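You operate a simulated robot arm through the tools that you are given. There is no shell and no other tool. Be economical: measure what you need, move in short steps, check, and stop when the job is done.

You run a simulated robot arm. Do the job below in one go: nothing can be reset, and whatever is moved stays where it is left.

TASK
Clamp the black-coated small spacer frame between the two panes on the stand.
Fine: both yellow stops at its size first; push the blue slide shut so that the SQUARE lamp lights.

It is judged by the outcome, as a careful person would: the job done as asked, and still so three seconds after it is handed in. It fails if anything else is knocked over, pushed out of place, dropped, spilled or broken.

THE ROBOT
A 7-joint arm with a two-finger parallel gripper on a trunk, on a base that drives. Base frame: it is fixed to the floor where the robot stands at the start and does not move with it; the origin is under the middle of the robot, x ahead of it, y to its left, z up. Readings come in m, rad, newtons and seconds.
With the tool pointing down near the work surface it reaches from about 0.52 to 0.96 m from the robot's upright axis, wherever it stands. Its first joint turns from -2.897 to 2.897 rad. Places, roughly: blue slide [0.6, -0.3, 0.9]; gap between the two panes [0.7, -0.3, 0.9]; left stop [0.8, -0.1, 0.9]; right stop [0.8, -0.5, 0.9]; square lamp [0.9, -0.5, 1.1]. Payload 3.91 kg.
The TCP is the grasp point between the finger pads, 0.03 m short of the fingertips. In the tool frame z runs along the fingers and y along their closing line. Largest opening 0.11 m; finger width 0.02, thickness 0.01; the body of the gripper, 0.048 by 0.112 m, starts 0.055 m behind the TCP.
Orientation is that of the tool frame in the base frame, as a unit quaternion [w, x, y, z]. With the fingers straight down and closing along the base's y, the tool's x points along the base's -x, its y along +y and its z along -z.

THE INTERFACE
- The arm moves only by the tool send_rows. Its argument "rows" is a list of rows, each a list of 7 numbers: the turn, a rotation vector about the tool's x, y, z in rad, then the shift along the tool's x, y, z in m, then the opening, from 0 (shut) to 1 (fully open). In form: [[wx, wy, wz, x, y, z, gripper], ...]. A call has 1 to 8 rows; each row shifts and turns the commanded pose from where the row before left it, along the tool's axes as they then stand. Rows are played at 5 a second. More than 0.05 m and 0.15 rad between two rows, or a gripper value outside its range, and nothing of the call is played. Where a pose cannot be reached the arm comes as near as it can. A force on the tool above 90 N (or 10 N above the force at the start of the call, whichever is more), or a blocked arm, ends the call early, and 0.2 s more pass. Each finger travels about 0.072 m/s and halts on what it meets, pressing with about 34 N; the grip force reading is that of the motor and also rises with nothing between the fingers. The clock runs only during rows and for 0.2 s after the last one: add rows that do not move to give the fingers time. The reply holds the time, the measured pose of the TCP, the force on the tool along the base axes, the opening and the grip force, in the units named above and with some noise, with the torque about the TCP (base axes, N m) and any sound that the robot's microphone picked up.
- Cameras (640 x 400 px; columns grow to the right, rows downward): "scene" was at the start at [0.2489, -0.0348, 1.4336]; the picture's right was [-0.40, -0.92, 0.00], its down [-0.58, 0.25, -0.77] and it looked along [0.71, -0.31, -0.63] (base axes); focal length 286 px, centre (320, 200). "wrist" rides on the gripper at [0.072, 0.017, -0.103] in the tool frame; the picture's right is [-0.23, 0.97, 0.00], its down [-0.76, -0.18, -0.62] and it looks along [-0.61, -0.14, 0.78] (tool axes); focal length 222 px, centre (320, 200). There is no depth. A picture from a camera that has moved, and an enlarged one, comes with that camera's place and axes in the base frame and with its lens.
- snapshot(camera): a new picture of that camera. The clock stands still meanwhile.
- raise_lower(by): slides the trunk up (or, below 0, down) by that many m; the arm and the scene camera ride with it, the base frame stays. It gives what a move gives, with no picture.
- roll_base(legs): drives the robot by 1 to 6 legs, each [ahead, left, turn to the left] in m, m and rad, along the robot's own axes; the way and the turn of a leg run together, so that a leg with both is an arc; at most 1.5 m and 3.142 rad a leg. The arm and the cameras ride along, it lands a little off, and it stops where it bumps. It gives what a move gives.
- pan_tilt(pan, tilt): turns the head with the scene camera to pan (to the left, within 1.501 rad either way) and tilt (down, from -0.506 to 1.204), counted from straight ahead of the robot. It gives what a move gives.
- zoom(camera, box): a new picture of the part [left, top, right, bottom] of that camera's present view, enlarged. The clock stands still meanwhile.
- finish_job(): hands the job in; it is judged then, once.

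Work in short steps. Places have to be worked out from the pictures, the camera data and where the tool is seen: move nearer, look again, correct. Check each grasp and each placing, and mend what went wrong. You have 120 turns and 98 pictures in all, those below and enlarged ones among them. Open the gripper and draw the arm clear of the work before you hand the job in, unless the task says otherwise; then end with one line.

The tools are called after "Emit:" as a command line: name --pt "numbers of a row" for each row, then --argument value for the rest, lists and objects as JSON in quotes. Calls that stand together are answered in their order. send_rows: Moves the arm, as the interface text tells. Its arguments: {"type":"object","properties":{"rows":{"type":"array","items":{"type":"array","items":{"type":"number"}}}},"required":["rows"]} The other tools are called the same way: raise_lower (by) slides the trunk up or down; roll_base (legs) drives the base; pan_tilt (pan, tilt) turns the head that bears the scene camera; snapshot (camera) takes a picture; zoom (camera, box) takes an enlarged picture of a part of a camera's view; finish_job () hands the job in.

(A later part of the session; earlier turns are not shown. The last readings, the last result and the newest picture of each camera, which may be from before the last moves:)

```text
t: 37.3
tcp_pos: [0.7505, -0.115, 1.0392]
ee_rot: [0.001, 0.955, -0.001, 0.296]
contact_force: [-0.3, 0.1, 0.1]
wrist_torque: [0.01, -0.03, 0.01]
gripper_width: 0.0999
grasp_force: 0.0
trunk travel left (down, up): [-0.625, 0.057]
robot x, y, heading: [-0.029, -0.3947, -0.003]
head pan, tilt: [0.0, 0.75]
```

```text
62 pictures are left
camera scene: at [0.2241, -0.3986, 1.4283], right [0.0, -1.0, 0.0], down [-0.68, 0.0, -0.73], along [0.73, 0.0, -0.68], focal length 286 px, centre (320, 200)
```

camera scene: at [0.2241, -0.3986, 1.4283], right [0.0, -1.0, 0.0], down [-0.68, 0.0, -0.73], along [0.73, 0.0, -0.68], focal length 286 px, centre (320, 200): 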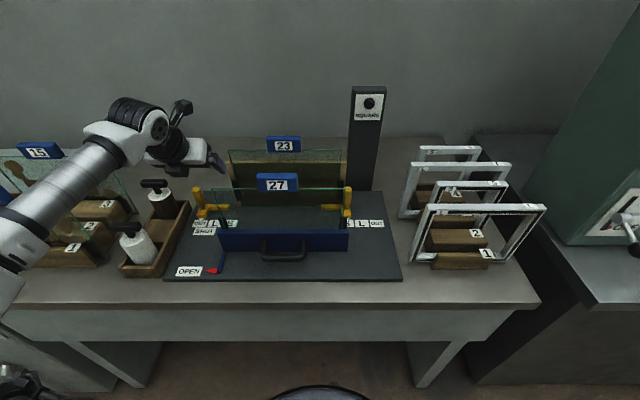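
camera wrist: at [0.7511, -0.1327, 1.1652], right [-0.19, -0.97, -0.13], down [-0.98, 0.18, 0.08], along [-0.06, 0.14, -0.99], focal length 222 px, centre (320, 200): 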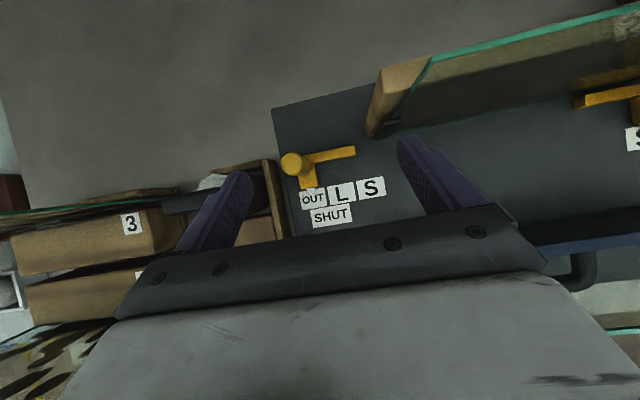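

Clear of roller handle. Two more rows down.

Emit:
send_rows --pt "0 0 0 -0.0228 0 0.0386 0.91" --pt "0 0 0 -0.0228 0 0.0386 0.91"

Emit:
snapshot --camera "wrist"

Emit:
zoom --camera "scene" --box '[110, 110, 280, 260]'

```text
t: 37.9
tcp_pos: [0.7559, -0.1153, 0.9498]
ee_rot: [0.0, 0.955, -0.002, 0.296]
contact_force: [0.2, -1.3, -0.9]
wrist_torque: [0.0, -0.02, 0.03]
gripper_width: 0.0999
grasp_force: 0.0
trunk travel left (down, up): [-0.625, 0.057]
robot x, y, heading: [-0.0305, -0.3981, -0.003]
head pan, tilt: [0.0, 0.75]
```

```text
61 pictures are left
camera wrist: at [0.7561, -0.1327, 1.0748], right [-0.19, -0.97, -0.13], down [-0.98, 0.18, 0.08], along [-0.06, 0.14, -0.99], focal length 222 px, centre (320, 200)
```

wrist: 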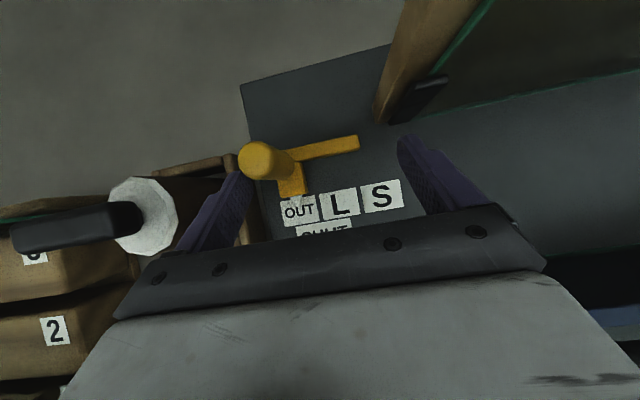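

```text
2.67 times, centred on (195, 185) of scene
camera zoom: at [0.224, -0.3987, 1.4283], right [0.0, -1.0, 0.0], down [-0.68, 0.0, -0.73], along [0.73, 0.0, -0.68], focal length 763 px, centre (653, 240)
```

zoom: 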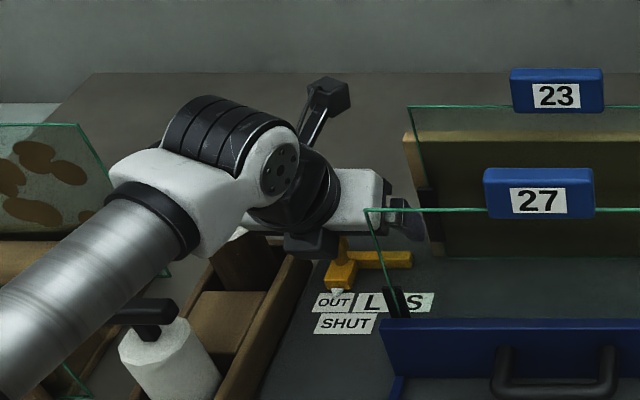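

Left finger is outside the post. Push inward 0.044.

Emit:
send_rows --pt "0 0 0 0 0.011 0 0.91" --pt "0 0 0 0 0.011 0 0.91" --pt "0 0 0 0 0.011 0 0.91" --pt "0 0 0 0 0.011 0 0.91" --pt "0 0 0 0 0 0 0.91"

Emit:
snapshot --camera "wrist"

```text
t: 39.1
tcp_pos: [0.7558, -0.1595, 0.9502]
ee_rot: [0.0, 0.956, 0.0, 0.295]
contact_force: [0.3, 1.0, 0.0]
wrist_torque: [0.06, -0.01, 0.03]
gripper_width: 0.101
grasp_force: 0.9
trunk travel left (down, up): [-0.625, 0.057]
robot x, y, heading: [-0.0326, -0.3966, -0.0]
head pan, tilt: [0.0, 0.75]
```

```text
59 pictures are left
camera wrist: at [0.7559, -0.1767, 1.0759], right [-0.19, -0.97, -0.13], down [-0.98, 0.18, 0.09], along [-0.06, 0.14, -0.99], focal length 222 px, centre (320, 200)
```

wrist: 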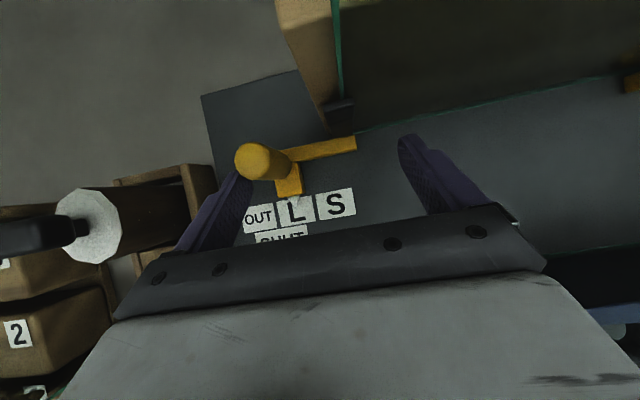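

Works: pointer about at L. Recentre on the post and grip it.

Emit:
send_rows --pt "0 0 0 0 -0.018 0 0.7" --pt "0 0 0 0 -0.0175 0 0.6" --pt "0 0 0 0 0 0 0.1" --pt "0 0 0 0 0 0 0.1" --pt "0 0 0 0 0 0 0.1" --pt "0 0 0 0 0 0 0.1"

Emit:
zoom --camera "wrist" --box '[200, 120, 440, 250]'

```text
t: 40.5
tcp_pos: [0.7551, -0.1236, 0.9498]
ee_rot: [0.001, 0.956, -0.001, 0.295]
contact_force: [0.8, 1.7, -0.9]
wrist_torque: [0.08, -0.18, 0.09]
gripper_width: 0.023
grasp_force: 44.9
trunk travel left (down, up): [-0.625, 0.057]
robot x, y, heading: [-0.0291, -0.4002, 0.0]
head pan, tilt: [0.0, 0.75]
```

```text
2.67 times, centred on (320, 185) of wrist
camera zoom: at [0.7561, -0.1412, 1.0761], right [-0.19, -0.97, -0.13], down [-0.98, 0.18, 0.09], along [-0.06, 0.14, -0.99], focal length 592 px, centre (320, 240)
```

zoom: 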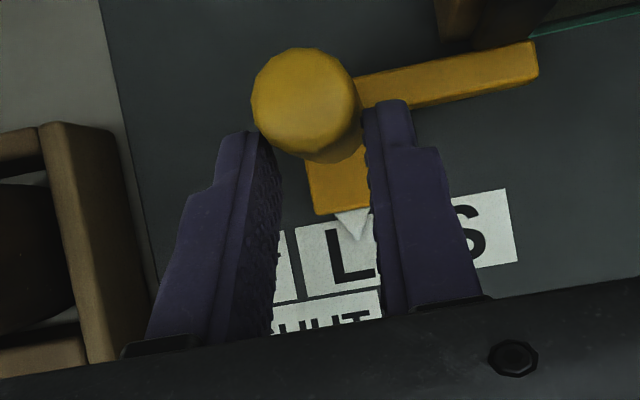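

Gripped. Move to y −0.160.

Emit:
send_rows --pt "0 0 0 0 0.012 0 0.1" --pt "0 0 0 0 0.012 0 0.1" --pt "0 0 0 0 0.0124 0 0.1" --pt "0 0 0 0 0 0 0.1"

Emit:
snapshot --camera "wrist"

Emit:
zoom --camera "scene" --box '[170, 160, 270, 250]'

```text
t: 41.5
tcp_pos: [0.7547, -0.1596, 0.9505]
ee_rot: [0.001, 0.955, -0.001, 0.295]
contact_force: [-1.3, 2.2, -4.5]
wrist_torque: [0.12, 0.05, 0.07]
gripper_width: 0.0229
grasp_force: 45.0
trunk travel left (down, up): [-0.625, 0.057]
robot x, y, heading: [-0.0281, -0.3957, 0.002]
head pan, tilt: [0.0, 0.75]
```

```text
57 pictures are left
camera wrist: at [0.7563, -0.1771, 1.0761], right [-0.19, -0.97, -0.13], down [-0.98, 0.18, 0.09], along [-0.06, 0.14, -0.99], focal length 222 px, centre (320, 200)
```

wrist: 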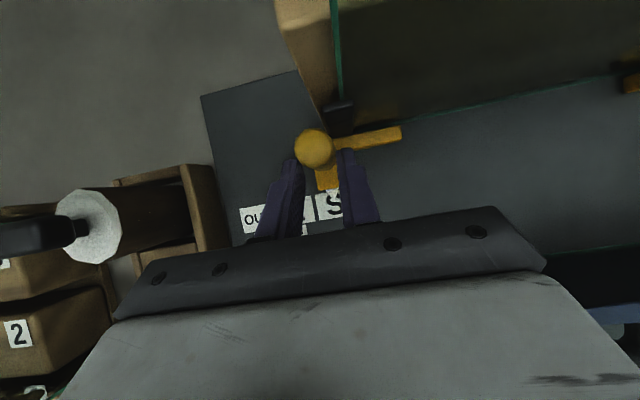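

```text
4.44 times, centred on (220, 205) of scene
camera zoom: at [0.2241, -0.3985, 1.4282], right [0.0, -1.0, 0.0], down [-0.68, 0.0, -0.73], along [0.73, 0.0, -0.68], focal length 1271 px, centre (764, 178)
```

zoom: 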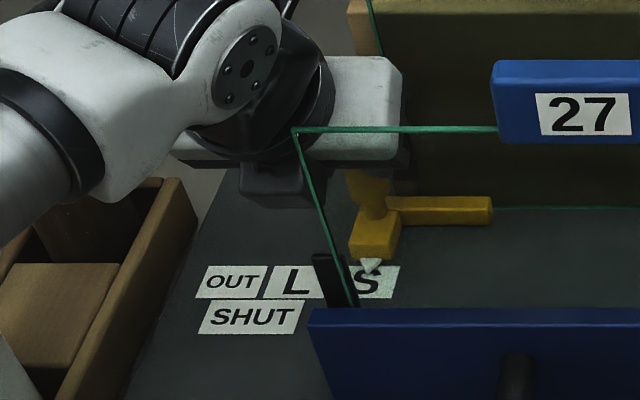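

On S. Release, back out and rise, then verify both stops from above.

Emit:
send_rows --pt "0 0 0 0 0 0 0.36" --pt "0 0 0 0 0 0 0.36" --pt "0 0 0 0 0 -0.03 0.36" --pt "0 0 0 0.028 0 -0.041 0.36" --pt "0 0 0 0.028 0 -0.041 0.36" --pt "0 0 0 0.028 0 -0.041 0.36" --pt "0 0 0 0.028 0 -0.041 0.36" --pt "0 0 0 0 0.05 0 0.36"

Emit:
send_rows --pt "0 0 0 0 0.05 0 0" --pt "0 0 0 0 0.05 0 0" --pt "0 0 0 0 0.03 0 0"

Emit:
snapshot --camera "wrist"

Emit:
zoom --camera "wrist" --box '[140, 70, 540, 240]'

```text
t: 43.3
tcp_pos: [0.74, -0.2097, 1.1751]
ee_rot: [0.0, 0.955, -0.002, 0.295]
contact_force: [0.6, -1.0, -0.4]
wrist_torque: [0.02, -0.01, 0.01]
gripper_width: 0.0397
grasp_force: 0.0
trunk travel left (down, up): [-0.625, 0.057]
robot x, y, heading: [-0.0336, -0.3963, 0.004]
head pan, tilt: [0.0, 0.75]
```

```text
t: 44.1
tcp_pos: [0.7372, -0.3402, 1.175]
ee_rot: [0.0, 0.956, -0.001, 0.295]
contact_force: [-0.1, 0.5, -0.3]
wrist_torque: [-0.03, 0.01, -0.06]
gripper_width: 0.0
grasp_force: 33.9
trunk travel left (down, up): [-0.625, 0.057]
robot x, y, heading: [-0.0298, -0.3951, 0.001]
head pan, tilt: [0.0, 0.75]
```

```text
55 pictures are left
camera wrist: at [0.7385, -0.3575, 1.3001], right [-0.19, -0.97, -0.13], down [-0.98, 0.18, 0.09], along [-0.06, 0.14, -0.99], focal length 222 px, centre (320, 200)
```

wrist: 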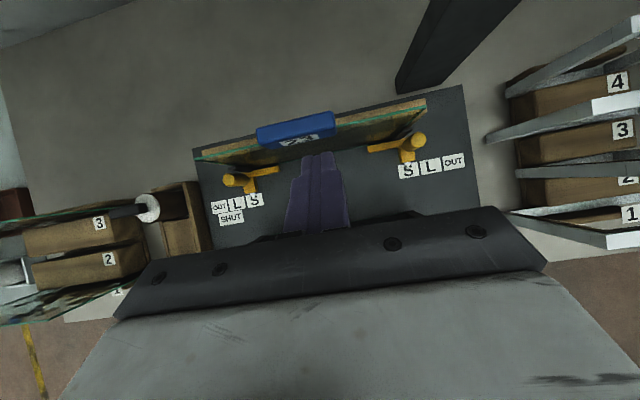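

```text
1.60 times, centred on (340, 155) of wrist
camera zoom: at [0.7385, -0.3575, 1.3001], right [-0.19, -0.97, -0.13], down [-0.98, 0.18, 0.09], along [-0.06, 0.14, -0.99], focal length 355 px, centre (288, 272)
```

zoom: 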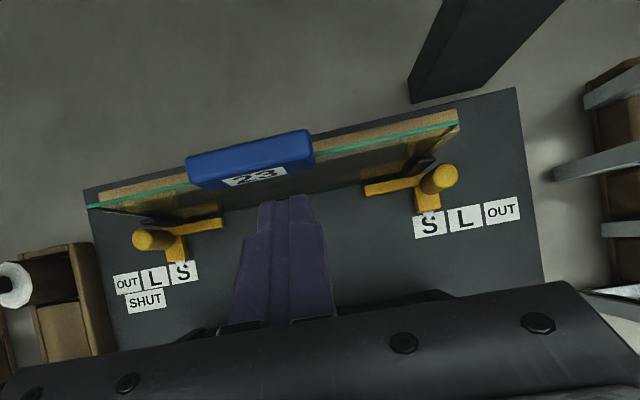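

Both stops on S; gap between arm tips centred at y≈−0.318. Now I straighten the tool and turn to close along x for the frame.

Emit:
send_rows --pt "0 -0.15 0 0 0 0 0.5" --pt "0 -0.15 0 0 0 0 0.5" --pt "0 -0.15 0 0 0 0 0.5" --pt "0 -0.15 0 0 0 0 0.5" --pt "0 0 0.15 0 0 0 0.5" --pt "0 0 0.15 0 0 0 0.5" --pt "0 0 0.15 0 0 0 0.5" --pt "0 0 0.15 0 0 0 0.5"

Emit:
send_rows --pt "0 0 0.15 0 0 0 0.5" --pt "0 0 0.15 0 0 0 0.5" --pt "0 0 0.15 0 0 0 0.5" --pt "0 0 0.15 0 0 0 0.5" --pt "0 0 0.15 0 0 0 0.5" --pt "0 0 0.15 0 0 0 0.5" --pt "0 0 0.072 0 0 0 0.5"

Emit:
send_rows --pt "0 0 0 0.048 0 0 0.5" --pt "0 0 0 0.048 0 0 0.5" --pt "0 0 0 0.048 0 0 0.5" --pt "0 0 0 0.048 0 0 0.5" --pt "0 0 0 0.048 0 0 0.5"

Emit:
snapshot --camera "wrist"

Emit:
snapshot --camera "scene"

```text
t: 45.9
tcp_pos: [0.7384, -0.3388, 1.1743]
ee_rot: [0.0, 0.955, -0.298, 0.0]
contact_force: [-1.6, 1.3, 0.4]
wrist_torque: [0.02, 0.02, 0.0]
gripper_width: 0.0549
grasp_force: 0.2
trunk travel left (down, up): [-0.625, 0.057]
robot x, y, heading: [-0.028, -0.3969, -0.003]
head pan, tilt: [0.0, 0.75]
```

```text
t: 47.5
tcp_pos: [0.7386, -0.3392, 1.1746]
ee_rot: [0.0, -0.705, 0.709, 0.0]
contact_force: [-0.1, 0.4, -0.1]
wrist_torque: [0.01, 0.01, 0.0]
gripper_width: 0.0548
grasp_force: 0.1
trunk travel left (down, up): [-0.625, 0.057]
robot x, y, heading: [-0.0292, -0.3993, -0.002]
head pan, tilt: [0.0, 0.75]
```

```text
t: 48.7
tcp_pos: [0.7372, -0.5814, 1.1728]
ee_rot: [0.001, -0.705, 0.709, 0.0]
contact_force: [-0.1, -1.3, 0.1]
wrist_torque: [0.03, 0.01, 0.0]
gripper_width: 0.0551
grasp_force: 0.2
trunk travel left (down, up): [-0.625, 0.057]
robot x, y, heading: [-0.0278, -0.3968, 0.0]
head pan, tilt: [0.0, 0.75]
```

```text
53 pictures are left
camera wrist: at [0.7198, -0.6536, 1.2759], right [-0.97, 0.23, 0.0], down [0.18, 0.76, 0.62], along [0.14, 0.61, -0.78], focal length 222 px, centre (320, 200)
```

wrist: 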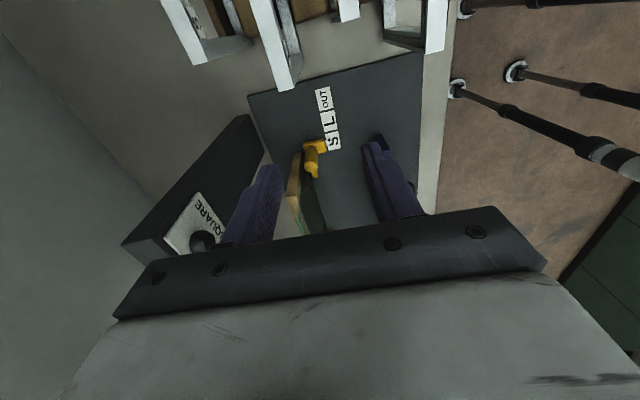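

```text
52 pictures are left
camera scene: at [0.2238, -0.3998, 1.4283], right [0.0, -1.0, 0.0], down [-0.68, 0.0, -0.73], along [0.73, 0.0, -0.68], focal length 286 px, centre (320, 200)
```

scene: 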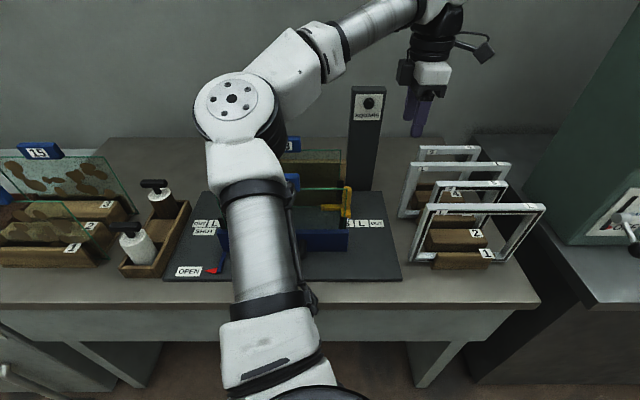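

I tilt the wrist to get a top-down look at the frames.

Emit:
send_rows --pt "0 0.15 0 0 0 0 0.5" --pt "0 0.15 0 0 0 0 0.5" --pt "0 0.15 0 0 0 0 0.5" --pt "0 0.15 0 0 0 0 0.5" --pt "0 0 0 0.0396 0 0.0271 0.5" --pt "0 0 0 0.0396 0.03 0.0271 0.5"

Emit:
snapshot --camera "wrist"

Emit:
zoom --camera "wrist" --box '[200, 60, 480, 230]'

```text
refused: row 6 steps farther than a row can; nothing moved
```

```text
51 pictures are left
camera wrist: at [0.7198, -0.6536, 1.2759], right [-0.97, 0.23, 0.0], down [0.18, 0.76, 0.62], along [0.14, 0.61, -0.78], focal length 222 px, centre (320, 200)
```

wrist: 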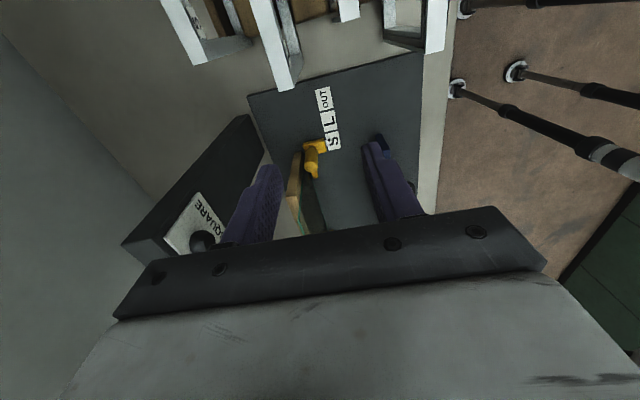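

```text
2.29 times, centred on (340, 145) of wrist
camera zoom: at [0.7198, -0.6536, 1.2759], right [-0.97, 0.23, 0.0], down [0.18, 0.76, 0.62], along [0.14, 0.61, -0.78], focal length 508 px, centre (274, 326)
```

zoom: 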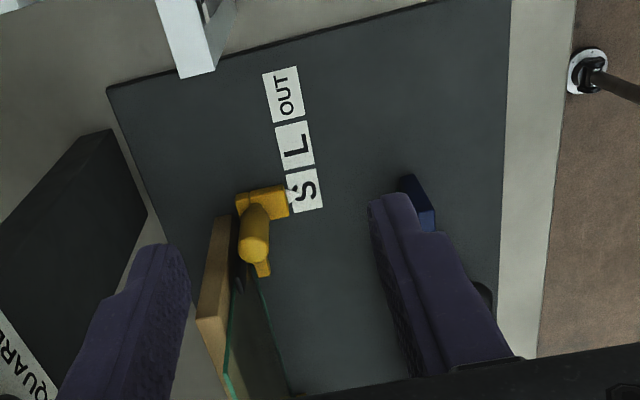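

The row was too long; I resend in shorter rows.

Emit:
send_rows --pt "0 0.15 0 0 0 0 0.5" --pt "0 0.15 0 0 0 0 0.5" --pt "0 0.15 0 0 0 0 0.5" --pt "0 0.15 0 0 0 0 0.5" --pt "0 0 0 0.0396 0 0.0271 0.5" --pt "0 0 0 0.0396 0 0.0271 0.5" --pt "0 0 0 0 0.03 0 0.5"

Emit:
zoom --camera "wrist" --box '[200, 40, 520, 240]'

```text
t: 50.3
tcp_pos: [0.7077, -0.6752, 1.1752]
ee_rot: [-0.209, -0.675, 0.676, -0.209]
contact_force: [-0.3, -0.3, 0.3]
wrist_torque: [0.0, -0.03, 0.01]
gripper_width: 0.0553
grasp_force: 0.0
trunk travel left (down, up): [-0.625, 0.057]
robot x, y, heading: [-0.0287, -0.3963, -0.001]
head pan, tilt: [0.0, 0.75]
```

```text
2.00 times, centred on (360, 140) of wrist
camera zoom: at [0.6884, -0.6776, 1.3018], right [-0.97, 0.19, -0.13], down [0.18, 0.98, 0.08], along [0.14, 0.06, -0.99], focal length 444 px, centre (240, 320)
```

zoom: 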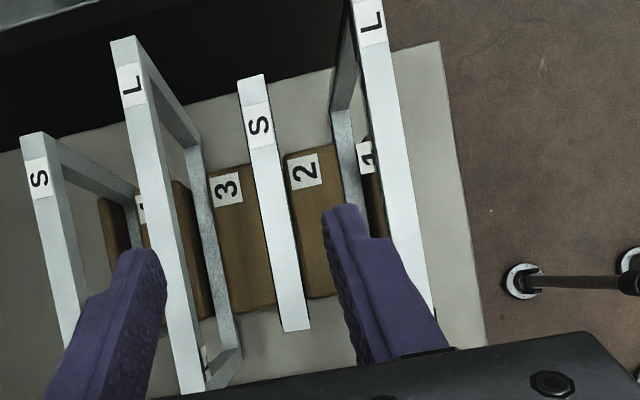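

Frame 2's top bar: x≈0.694, y from −0.649 to −0.80, thickness ≈0.016. I straighten, centre over x 0.694, and lower partly with a check.

Emit:
send_rows --pt "0 -0.15 0 0 0 0 0.5" --pt "0 -0.15 0 0 0 0 0.5" --pt "0 -0.15 0 0 0 0 0.5" --pt "0 -0.15 0 0 0.0137 0 0.5" --pt "0 0 0 0 0 0.04 0.5" --pt "0 0 0 0 0 0.04 0.5"

Emit:
snapshot --camera "wrist"

Emit:
zoom --camera "scene" --box '[370, 70, 560, 240]'

```text
t: 51.7
tcp_pos: [0.6927, -0.675, 1.0934]
ee_rot: [-0.001, -0.706, 0.709, 0.0]
contact_force: [0.5, -0.2, -0.8]
wrist_torque: [-0.04, 0.0, 0.0]
gripper_width: 0.0547
grasp_force: 0.2
trunk travel left (down, up): [-0.625, 0.057]
robot x, y, heading: [-0.0269, -0.3986, 0.001]
head pan, tilt: [0.0, 0.75]
```

```text
48 pictures are left
camera wrist: at [0.6751, -0.7498, 1.1963], right [-0.97, 0.23, 0.0], down [0.18, 0.76, 0.62], along [0.14, 0.61, -0.78], focal length 222 px, centre (320, 200)
```

wrist: 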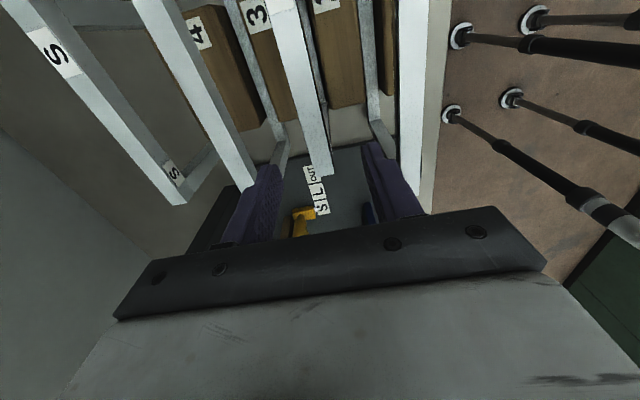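

```text
2.35 times, centred on (465, 155) of scene
camera zoom: at [0.2239, -0.399, 1.4283], right [0.0, -1.0, 0.0], down [-0.68, 0.0, -0.73], along [0.73, 0.0, -0.68], focal length 673 px, centre (-21, 306)
```

zoom: 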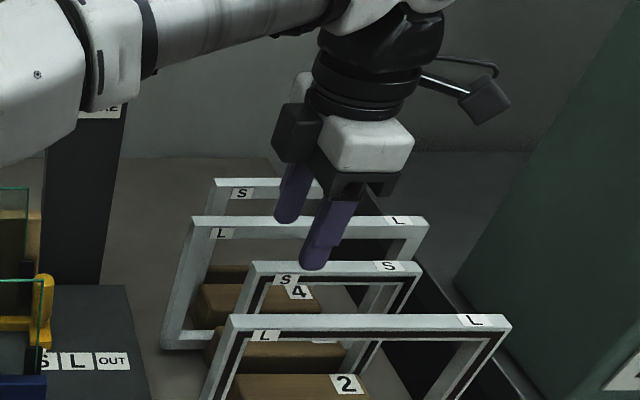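

The frame's end lies midway between the fingers. Lower to z≈1.027.

Emit:
send_rows --pt "0 0 0 0 0 0.033 0.5" --pt "0 0 0 0 0 0.033 0.5"

Emit:
snapshot --camera "wrist"

Emit:
zoom --camera "scene" --box '[400, 110, 540, 240]'

```text
t: 52.3
tcp_pos: [0.6934, -0.6755, 1.0273]
ee_rot: [0.001, -0.706, 0.708, 0.0]
contact_force: [0.1, -0.7, -0.6]
wrist_torque: [0.03, 0.0, 0.0]
gripper_width: 0.0549
grasp_force: 0.1
trunk travel left (down, up): [-0.625, 0.057]
robot x, y, heading: [-0.0268, -0.3977, 0.002]
head pan, tilt: [0.0, 0.75]
```

```text
46 pictures are left
camera wrist: at [0.6753, -0.7489, 1.1304], right [-0.97, 0.23, 0.0], down [0.18, 0.76, 0.62], along [0.14, 0.61, -0.78], focal length 222 px, centre (320, 200)
```

wrist: 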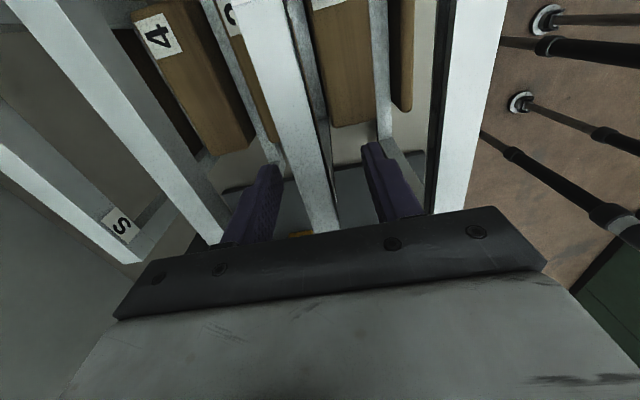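

```text
3.08 times, centred on (470, 175) of scene
camera zoom: at [0.2239, -0.3989, 1.4283], right [0.0, -1.0, 0.0], down [-0.68, 0.0, -0.73], along [0.73, 0.0, -0.68], focal length 880 px, centre (-142, 277)
```

zoom: 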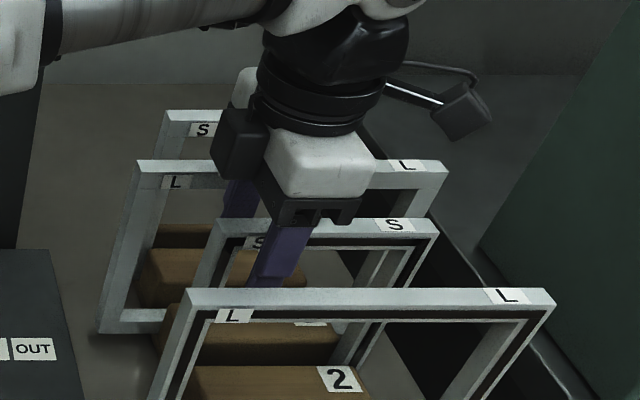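

Fingers straddle the top bar. I raise 8 mm (to hold it nearer the tips), then close.

Emit:
send_rows --pt "0 0 0 0 0 -0.008 0.5" --pt "0 0 0 0 0 0 0.05" --pt "0 0 0 0 0 0 0.05" --pt "0 0 0 0 0 0 0.05" --pt "0 0 0 0 0 0 0.05"

Emit:
zoom --camera "wrist" --box '[140, 40, 500, 240]'

```text
t: 53.5
tcp_pos: [0.6937, -0.6766, 1.0358]
ee_rot: [0.0, -0.706, 0.708, 0.001]
contact_force: [0.1, -0.5, 0.1]
wrist_torque: [0.02, -0.01, 0.02]
gripper_width: 0.0155
grasp_force: 33.7
trunk travel left (down, up): [-0.625, 0.057]
robot x, y, heading: [-0.0294, -0.4011, -0.003]
head pan, tilt: [0.0, 0.75]
```

```text
1.78 times, centred on (320, 140) of wrist
camera zoom: at [0.6749, -0.7491, 1.139], right [-0.97, 0.23, 0.0], down [0.18, 0.76, 0.62], along [0.14, 0.61, -0.78], focal length 395 px, centre (320, 307)
```

zoom: 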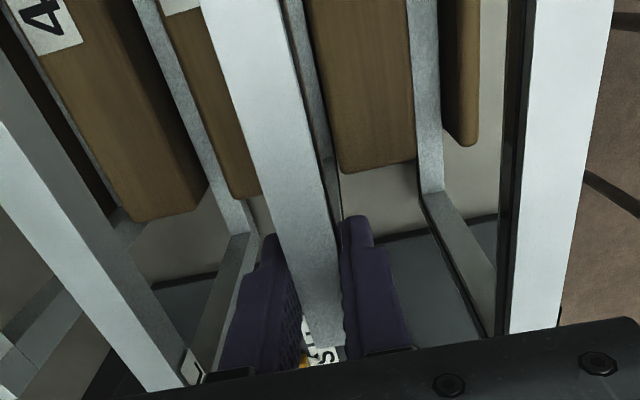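

Held (0.0155 wide). Lift straight up 0.125.

Emit:
send_rows --pt "0 0 0 0 0 -0.015 0.05" --pt "0 0 0 0 0 -0.02 0.05" --pt "0 0 0 0 0 -0.03 0.05" --pt "0 0 0 0 0 -0.03 0.05" --pt "0 0 0 0 0 -0.03 0.05" --pt "0 0 0 0 0 0 0.05"

Emit:
snapshot --camera "wrist"

Emit:
zoom --camera "scene" --box '[380, 60, 560, 240]'

```text
t: 54.9
tcp_pos: [0.6937, -0.6758, 1.1626]
ee_rot: [0.0, -0.706, 0.709, 0.0]
contact_force: [0.3, -0.4, -0.3]
wrist_torque: [0.06, 0.01, -0.01]
gripper_width: 0.0156
grasp_force: 34.1
trunk travel left (down, up): [-0.625, 0.057]
robot x, y, heading: [-0.0261, -0.3992, 0.004]
head pan, tilt: [0.0, 0.75]
```

```text
43 pictures are left
camera wrist: at [0.6753, -0.7493, 1.2648], right [-0.97, 0.23, 0.0], down [0.18, 0.76, 0.62], along [0.14, 0.61, -0.78], focal length 222 px, centre (320, 200)
```

wrist: 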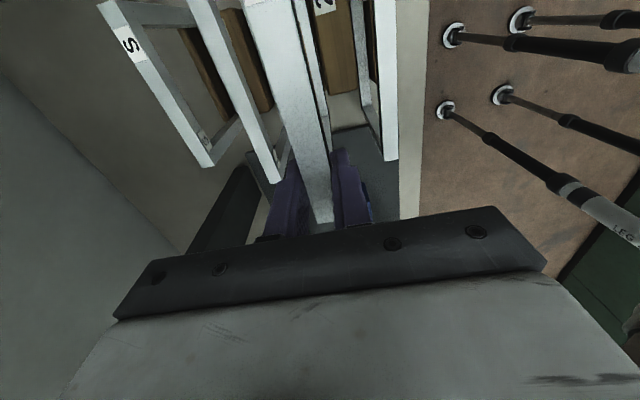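

```text
2.22 times, centred on (470, 150) of scene
camera zoom: at [0.224, -0.3989, 1.4282], right [0.0, -1.0, 0.0], down [-0.68, 0.0, -0.73], along [0.73, 0.0, -0.68], focal length 636 px, centre (-13, 311)
```

zoom: 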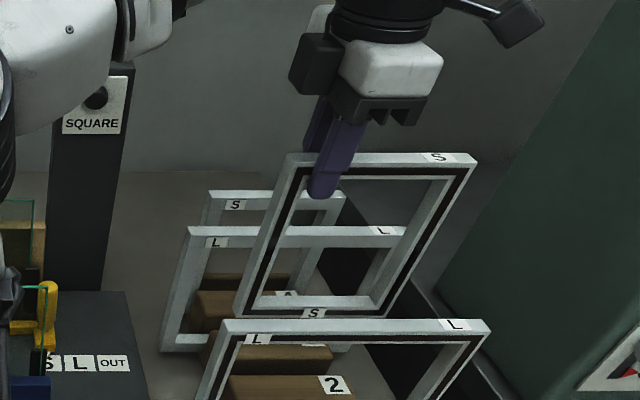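

Frame held upright, ≈0.153 wide, 0.173 high, centre 0.0475 right of the TCP. I carry it along +y beside the rack, then to x≈0.735 into the corridor between the panes.

Emit:
send_rows --pt "0 0 0 -0.04 0 0 0.05" --pt "0 0 0 -0.045 0 0 0.05" --pt "0 0 0 -0.045 0 0 0.05" --pt "0 0 0 -0.045 0 0 0.05" --pt "0 0 0 -0.04 0 0 0.05" --pt "0 0 0 0 -0.021 0 0.05" --pt "0 0 0 0 -0.021 0 0.05" --pt "0 0 0 0 0 0 0.05"

Emit:
snapshot --camera "scene"

Emit:
snapshot --camera "wrist"

```text
t: 56.7
tcp_pos: [0.7357, -0.4602, 1.1616]
ee_rot: [0.001, -0.706, 0.708, 0.0]
contact_force: [0.7, -1.2, -1.6]
wrist_torque: [0.09, 0.02, -0.01]
gripper_width: 0.0156
grasp_force: 34.0
trunk travel left (down, up): [-0.625, 0.057]
robot x, y, heading: [-0.0274, -0.3995, 0.001]
head pan, tilt: [0.0, 0.75]
```

```text
41 pictures are left
camera scene: at [0.2237, -0.3989, 1.4283], right [0.0, -1.0, 0.0], down [-0.68, 0.0, -0.73], along [0.73, 0.0, -0.68], focal length 286 px, centre (320, 200)
```

scene: 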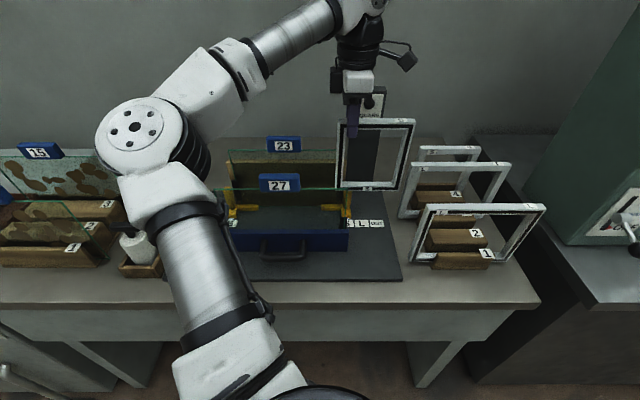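

```text
40 pictures are left
camera wrist: at [0.7174, -0.5338, 1.2641], right [-0.97, 0.23, 0.0], down [0.18, 0.76, 0.62], along [0.14, 0.61, -0.78], focal length 222 px, centre (320, 200)
```

wrist: 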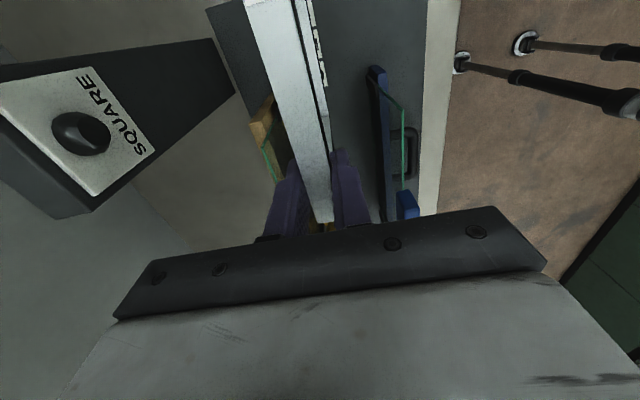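

Clear on both sides. Move on along +y to TCP y −0.270.

Emit:
send_rows --pt "0 0 0 -0.04 0 0 0.05" --pt "0 0 0 -0.045 0 0 0.05" --pt "0 0 0 -0.045 0 0 0.05" --pt "0 0 0 -0.04 0 0 0.05" --pt "0 0 0 -0.0205 0 0 0.05" --pt "0 0 0 0 0 0 0.05"

Emit:
snapshot --camera "scene"

Emit:
snapshot --camera "wrist"

```text
t: 58.1
tcp_pos: [0.7369, -0.2705, 1.1606]
ee_rot: [-0.001, -0.706, 0.708, 0.0]
contact_force: [-0.7, 0.3, -0.9]
wrist_torque: [0.03, 0.01, 0.02]
gripper_width: 0.0155
grasp_force: 33.7
trunk travel left (down, up): [-0.625, 0.057]
robot x, y, heading: [-0.0315, -0.4002, 0.003]
head pan, tilt: [0.0, 0.75]
```

```text
39 pictures are left
camera scene: at [0.2238, -0.3989, 1.4283], right [0.0, -1.0, 0.0], down [-0.68, 0.0, -0.73], along [0.73, 0.0, -0.68], focal length 286 px, centre (320, 200)
```

scene: 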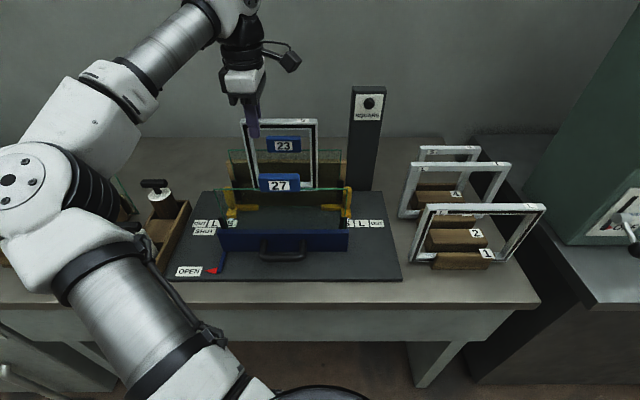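

```text
38 pictures are left
camera wrist: at [0.7181, -0.3437, 1.2635], right [-0.97, 0.23, 0.0], down [0.18, 0.76, 0.62], along [0.14, 0.61, -0.78], focal length 222 px, centre (320, 200)
```

wrist: 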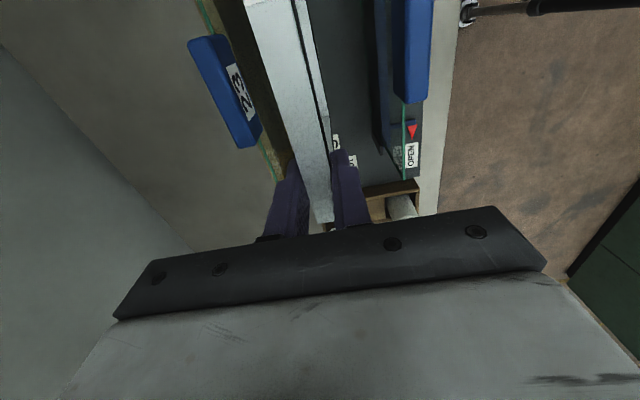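

Lower to about 2 cm above the deck and check alignment with the stop arms.

Emit:
send_rows --pt "0 0 0 0 0 0.03 0.05" --pt "0 0 0 0 0 0.03 0.05" --pt "0 0 0 0 0 0.03 0.05" --pt "0 0 0 0 -0.018 0 0.05" --pt "0 0 0 0 0 0 0.05"

Emit:
zoom --camera "scene" --box '[190, 90, 380, 250]'

Emit:
snapshot --camera "wrist"

```text
t: 59.3
tcp_pos: [0.7541, -0.2713, 1.0719]
ee_rot: [0.0, -0.706, 0.709, 0.0]
contact_force: [0.1, 0.6, -1.3]
wrist_torque: [0.05, -0.03, 0.0]
gripper_width: 0.0155
grasp_force: 33.7
trunk travel left (down, up): [-0.625, 0.057]
robot x, y, heading: [-0.0294, -0.4009, -0.006]
head pan, tilt: [0.0, 0.75]
```

```text
2.50 times, centred on (285, 170) of scene
camera zoom: at [0.2236, -0.3987, 1.4283], right [0.0, -1.0, 0.0], down [-0.68, 0.0, -0.73], along [0.73, 0.0, -0.68], focal length 715 px, centre (408, 275)
```

zoom: 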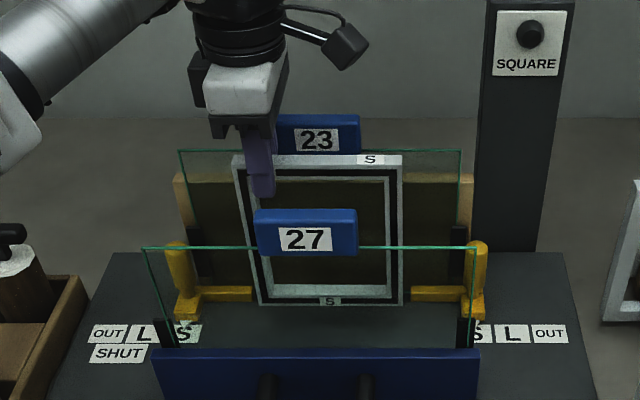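

```text
36 pictures are left
camera wrist: at [0.7362, -0.3437, 1.1741], right [-0.97, 0.23, 0.0], down [0.18, 0.76, 0.62], along [0.14, 0.61, -0.78], focal length 222 px, centre (320, 200)
```

wrist: 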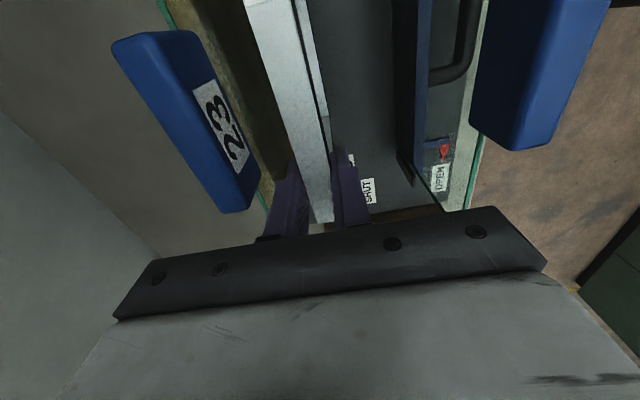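

Frame is centred (−0.242…−0.392) within the arm-tip gap (−0.229…−0.403). Lower 0.024, then creep to contact.

Emit:
send_rows --pt "0 0 0 0 0 0.012 0.05" --pt "0 0 0 0 0 0.012 0.05" --pt "0 0 0 0 0 0 0.05"

Emit:
send_rows --pt "0 0 0 0 0 0.003 0.05" --pt "0 0 0 0 0 0.0 0.05"

Emit:
zoom --camera "scene" --box '[190, 90, 380, 250]'

```text
t: 60.1
tcp_pos: [0.7533, -0.2699, 1.0463]
ee_rot: [0.0, -0.706, 0.709, 0.001]
contact_force: [-0.3, -0.1, -1.5]
wrist_torque: [0.02, -0.01, -0.01]
gripper_width: 0.0157
grasp_force: 33.8
trunk travel left (down, up): [-0.625, 0.057]
robot x, y, heading: [-0.027, -0.3976, -0.001]
head pan, tilt: [0.0, 0.75]
```

```text
t: 60.7
tcp_pos: [0.7553, -0.2711, 1.0447]
ee_rot: [0.0, -0.706, 0.708, -0.001]
contact_force: [-0.5, -0.4, -0.9]
wrist_torque: [0.05, -0.02, 0.03]
gripper_width: 0.0154
grasp_force: 34.0
trunk travel left (down, up): [-0.625, 0.057]
robot x, y, heading: [-0.032, -0.3993, -0.003]
head pan, tilt: [0.0, 0.75]
```

```text
2.50 times, centred on (285, 170) of scene
camera zoom: at [0.2238, -0.3988, 1.4283], right [0.0, -1.0, 0.0], down [-0.68, 0.0, -0.73], along [0.73, 0.0, -0.68], focal length 715 px, centre (408, 275)
```

zoom: 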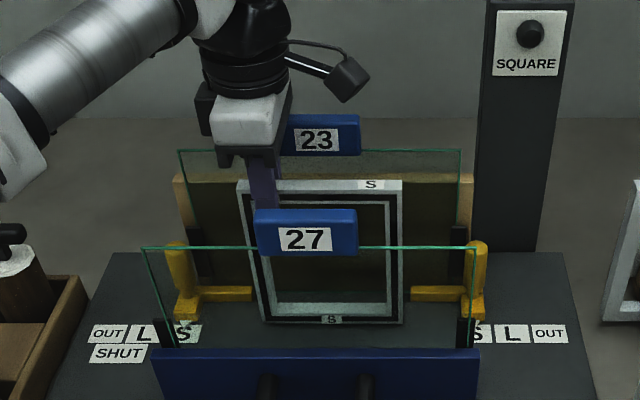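

No contact yet; bottom at about 0.871. Continue in 2 mm rows.

Emit:
send_rows --pt "0 0 0 0 0 0.002 0.05" --pt "0 0 0 0 0 0.002 0.05" --pt "0 0 0 0 0 0 0.05"

Emit:
send_rows --pt "0 0 0 0 0 0.002 0.05" --pt "0 0 0 0 0 0 0.05"

```text
t: 61.5
tcp_pos: [0.7539, -0.2697, 1.0413]
ee_rot: [0.0, -0.706, 0.708, 0.0]
contact_force: [0.4, -0.5, -1.1]
wrist_torque: [0.04, 0.03, 0.0]
gripper_width: 0.0156
grasp_force: 33.7
trunk travel left (down, up): [-0.625, 0.057]
robot x, y, heading: [-0.0266, -0.3986, -0.003]
head pan, tilt: [0.0, 0.75]
```

```text
t: 62.1
tcp_pos: [0.7548, -0.2709, 1.0379]
ee_rot: [0.0, -0.706, 0.708, 0.0]
contact_force: [-0.1, -0.3, 0.5]
wrist_torque: [-0.09, -0.03, -0.01]
gripper_width: 0.0156
grasp_force: 33.9
trunk travel left (down, up): [-0.625, 0.057]
robot x, y, heading: [-0.0309, -0.3972, 0.002]
head pan, tilt: [0.0, 0.75]
```

Force and torque shift: first touch. One more mm to confirm.

Emit:
send_rows --pt "0 0 0 0 0 0.0012 0.05" --pt "0 0 0 0 0 0 0.05"

```text
t: 62.7
tcp_pos: [0.7533, -0.2698, 1.0378]
ee_rot: [0.0, -0.705, 0.709, -0.001]
contact_force: [1.1, 1.6, 7.8]
wrist_torque: [-0.51, -0.05, 0.01]
gripper_width: 0.0153
grasp_force: 33.8
trunk travel left (down, up): [-0.625, 0.057]
robot x, y, heading: [-0.0313, -0.3994, -0.004]
head pan, tilt: [0.0, 0.75]
```

Seated on the deck (7.8 N). Open slightly and rise straight up.

Emit:
send_rows --pt "0 0 0 0 0 -0.0008 0.05" --pt "0 0 0 0 0 0 0.24" --pt "0 0 0 0 0 0 0.24" --pt "0 0 0 0 0 0 0.24"

Emit:
zoom --camera "wrist" --box '[200, 40, 440, 240]'

Emit:
zoom --camera "scene" --box '[190, 90, 380, 250]'

```text
t: 63.7
tcp_pos: [0.7554, -0.2702, 1.0372]
ee_rot: [0.0, -0.706, 0.708, 0.0]
contact_force: [-0.1, -0.5, 1.2]
wrist_torque: [0.0, 0.01, -0.02]
gripper_width: 0.0262
grasp_force: 0.2
trunk travel left (down, up): [-0.625, 0.057]
robot x, y, heading: [-0.0311, -0.396, -0.004]
head pan, tilt: [0.0, 0.75]
```

```text
2.00 times, centred on (320, 140) of wrist
camera zoom: at [0.7364, -0.3437, 1.1405], right [-0.97, 0.23, 0.0], down [0.18, 0.76, 0.62], along [0.14, 0.61, -0.78], focal length 444 px, centre (320, 320)
```

zoom: 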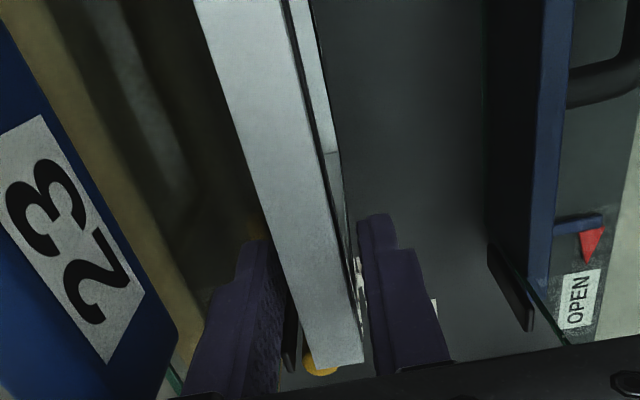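

```text
2.50 times, centred on (285, 170) of scene
camera zoom: at [0.2236, -0.3988, 1.4283], right [0.0, -1.0, 0.0], down [-0.68, 0.0, -0.73], along [0.73, 0.0, -0.68], focal length 715 px, centre (408, 275)
```

zoom: 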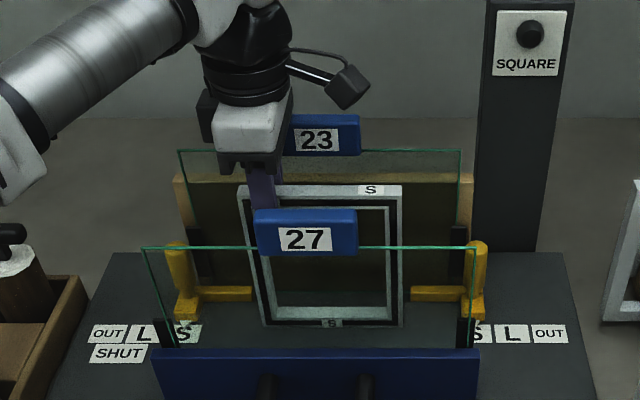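

Free on both sides and standing. Rise to 1.18.

Emit:
send_rows --pt "0 0 0 0 0 -0.01 0.24" --pt "0 0 0 0 0 -0.02 0.24" --pt "0 0 0 0 0 -0.03 0.24" --pt "0 0 0 0 0 -0.04 0.24" --pt "0 0 0 0 0 -0.04 0.24"

Emit:
zoom --camera "scene" --box '[150, 80, 410, 290]'

```text
t: 64.9
tcp_pos: [0.754, -0.2707, 1.1789]
ee_rot: [0.0, -0.706, 0.708, 0.0]
contact_force: [0.0, 0.1, -1.4]
wrist_torque: [-0.04, 0.0, 0.01]
gripper_width: 0.0266
grasp_force: 0.1
trunk travel left (down, up): [-0.625, 0.057]
robot x, y, heading: [-0.0323, -0.3987, 0.001]
head pan, tilt: [0.0, 0.75]
```

```text
1.90 times, centred on (280, 185) of scene
camera zoom: at [0.2234, -0.3991, 1.4283], right [0.0, -1.0, 0.0], down [-0.68, 0.0, -0.73], along [0.73, 0.0, -0.68], focal length 545 px, centre (396, 229)
```

zoom: 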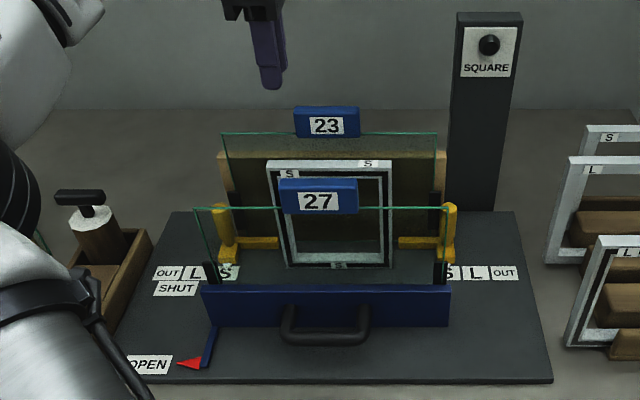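

Frame stands well between the stops. Now to the slide: handle bar ≈(0.60, −0.317, 0.903). I move back with closed fingers, in front of it, staying high.

Emit:
send_rows --pt "0 0 0 0.024 0 0 0" --pt "0 0 0 0.023 0 0 0" --pt "0 0 0 0 0.042 0 0" --pt "0 0 0 0 0.042 0 0" --pt "0 0 0 0 0.042 0 0" --pt "0 0 0 0 0.042 0 0" --pt "0 0 0 0 0.041 0 0"

Emit:
send_rows --pt "0.15 0 0 0 0 0 0" --pt "0.15 0 0 0 0 0 0"

Emit:
snapshot --camera "scene"

Emit:
snapshot --camera "wrist"

```text
t: 66.5
tcp_pos: [0.5436, -0.3176, 1.178]
ee_rot: [0.0, -0.706, 0.709, 0.0]
contact_force: [-0.1, -0.4, 0.2]
wrist_torque: [-0.02, -0.02, -0.01]
gripper_width: 0.0002
grasp_force: 33.4
trunk travel left (down, up): [-0.625, 0.057]
robot x, y, heading: [-0.0297, -0.3992, -0.002]
head pan, tilt: [0.0, 0.75]
```

```text
t: 67.1
tcp_pos: [0.5452, -0.3166, 1.1784]
ee_rot: [0.107, -0.698, 0.7, -0.106]
contact_force: [0.8, -0.3, -0.4]
wrist_torque: [0.01, 0.02, -0.01]
gripper_width: 0.0
grasp_force: 33.8
trunk travel left (down, up): [-0.625, 0.057]
robot x, y, heading: [-0.0271, -0.4018, -0.002]
head pan, tilt: [0.0, 0.75]
```

```text
31 pictures are left
camera scene: at [0.2236, -0.3988, 1.4284], right [0.0, -1.0, 0.0], down [-0.68, 0.0, -0.73], along [0.73, 0.0, -0.68], focal length 286 px, centre (320, 200)
```

scene: 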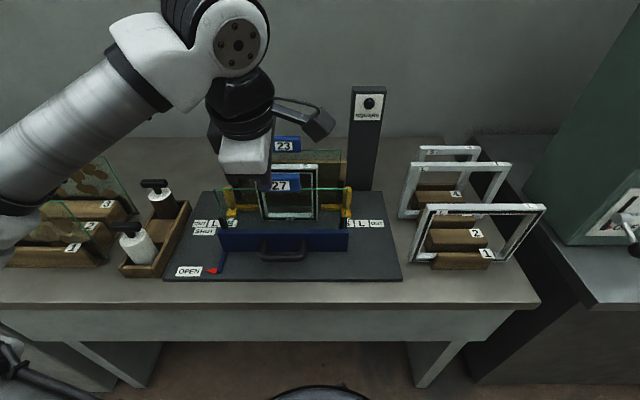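

```text
30 pictures are left
camera wrist: at [0.4971, -0.3898, 1.2716], right [-0.93, 0.23, -0.29], down [-0.01, 0.76, 0.65], along [0.37, 0.61, -0.71], focal length 222 px, centre (320, 200)
```

wrist: 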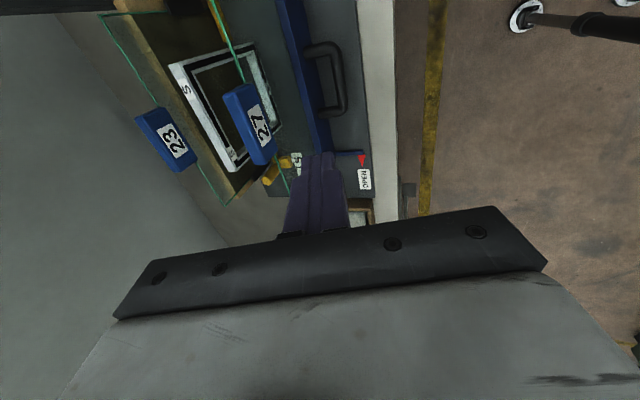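

Bar's outer face is at x≈0.59. Descend in front of it (x 0.545), four rows then two.

Emit:
send_rows --pt "0 0 0 0 0.0127 0.0411 0" --pt "0 0 0 0 0.0127 0.0411 0" --pt "0 0 0 0 0.0127 0.0411 0" --pt "0 0 0 0 0.0127 0.0411 0"

Emit:
send_rows --pt "0 0 0 0 0.0127 0.0411 0" --pt "0 0 0 0 0.0115 0.037 0"

Emit:
snapshot --camera "wrist"

Emit:
snapshot --camera "scene"

```text
t: 68.1
tcp_pos: [0.545, -0.3166, 1.0057]
ee_rot: [0.106, -0.698, 0.7, -0.106]
contact_force: [-0.9, -0.5, -1.1]
wrist_torque: [-0.03, 0.03, 0.01]
gripper_width: 0.0002
grasp_force: 34.2
trunk travel left (down, up): [-0.625, 0.057]
robot x, y, heading: [-0.0292, -0.3978, 0.003]
head pan, tilt: [0.0, 0.75]
```

```text
t: 68.7
tcp_pos: [0.5452, -0.3156, 0.9242]
ee_rot: [0.105, -0.698, 0.7, -0.105]
contact_force: [0.0, 0.2, 0.3]
wrist_torque: [0.02, 0.02, 0.01]
gripper_width: 0.0
grasp_force: 33.8
trunk travel left (down, up): [-0.625, 0.057]
robot x, y, heading: [-0.0306, -0.396, -0.002]
head pan, tilt: [0.0, 0.75]
```

```text
29 pictures are left
camera wrist: at [0.4966, -0.3895, 1.0178], right [-0.93, 0.23, -0.29], down [-0.01, 0.76, 0.65], along [0.37, 0.61, -0.71], focal length 222 px, centre (320, 200)
```

wrist: 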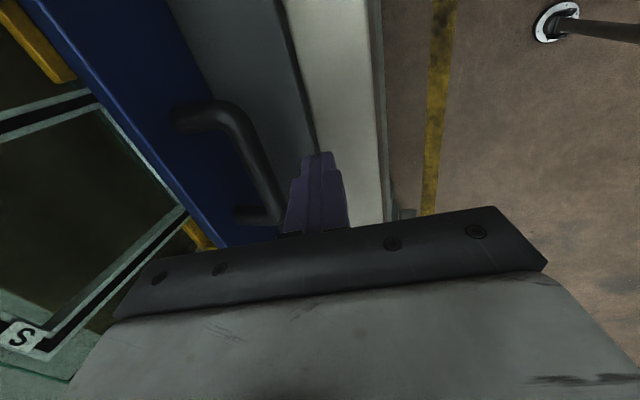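

```text
28 pictures are left
camera scene: at [0.2238, -0.3988, 1.4283], right [0.0, -1.0, 0.0], down [-0.68, 0.0, -0.73], along [0.73, 0.0, -0.68], focal length 286 px, centre (320, 200)
```

scene: 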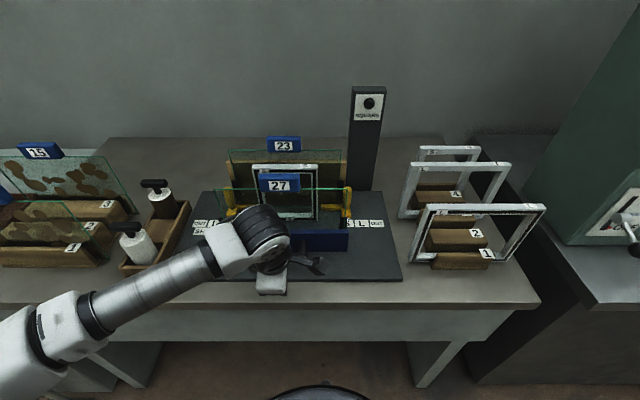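

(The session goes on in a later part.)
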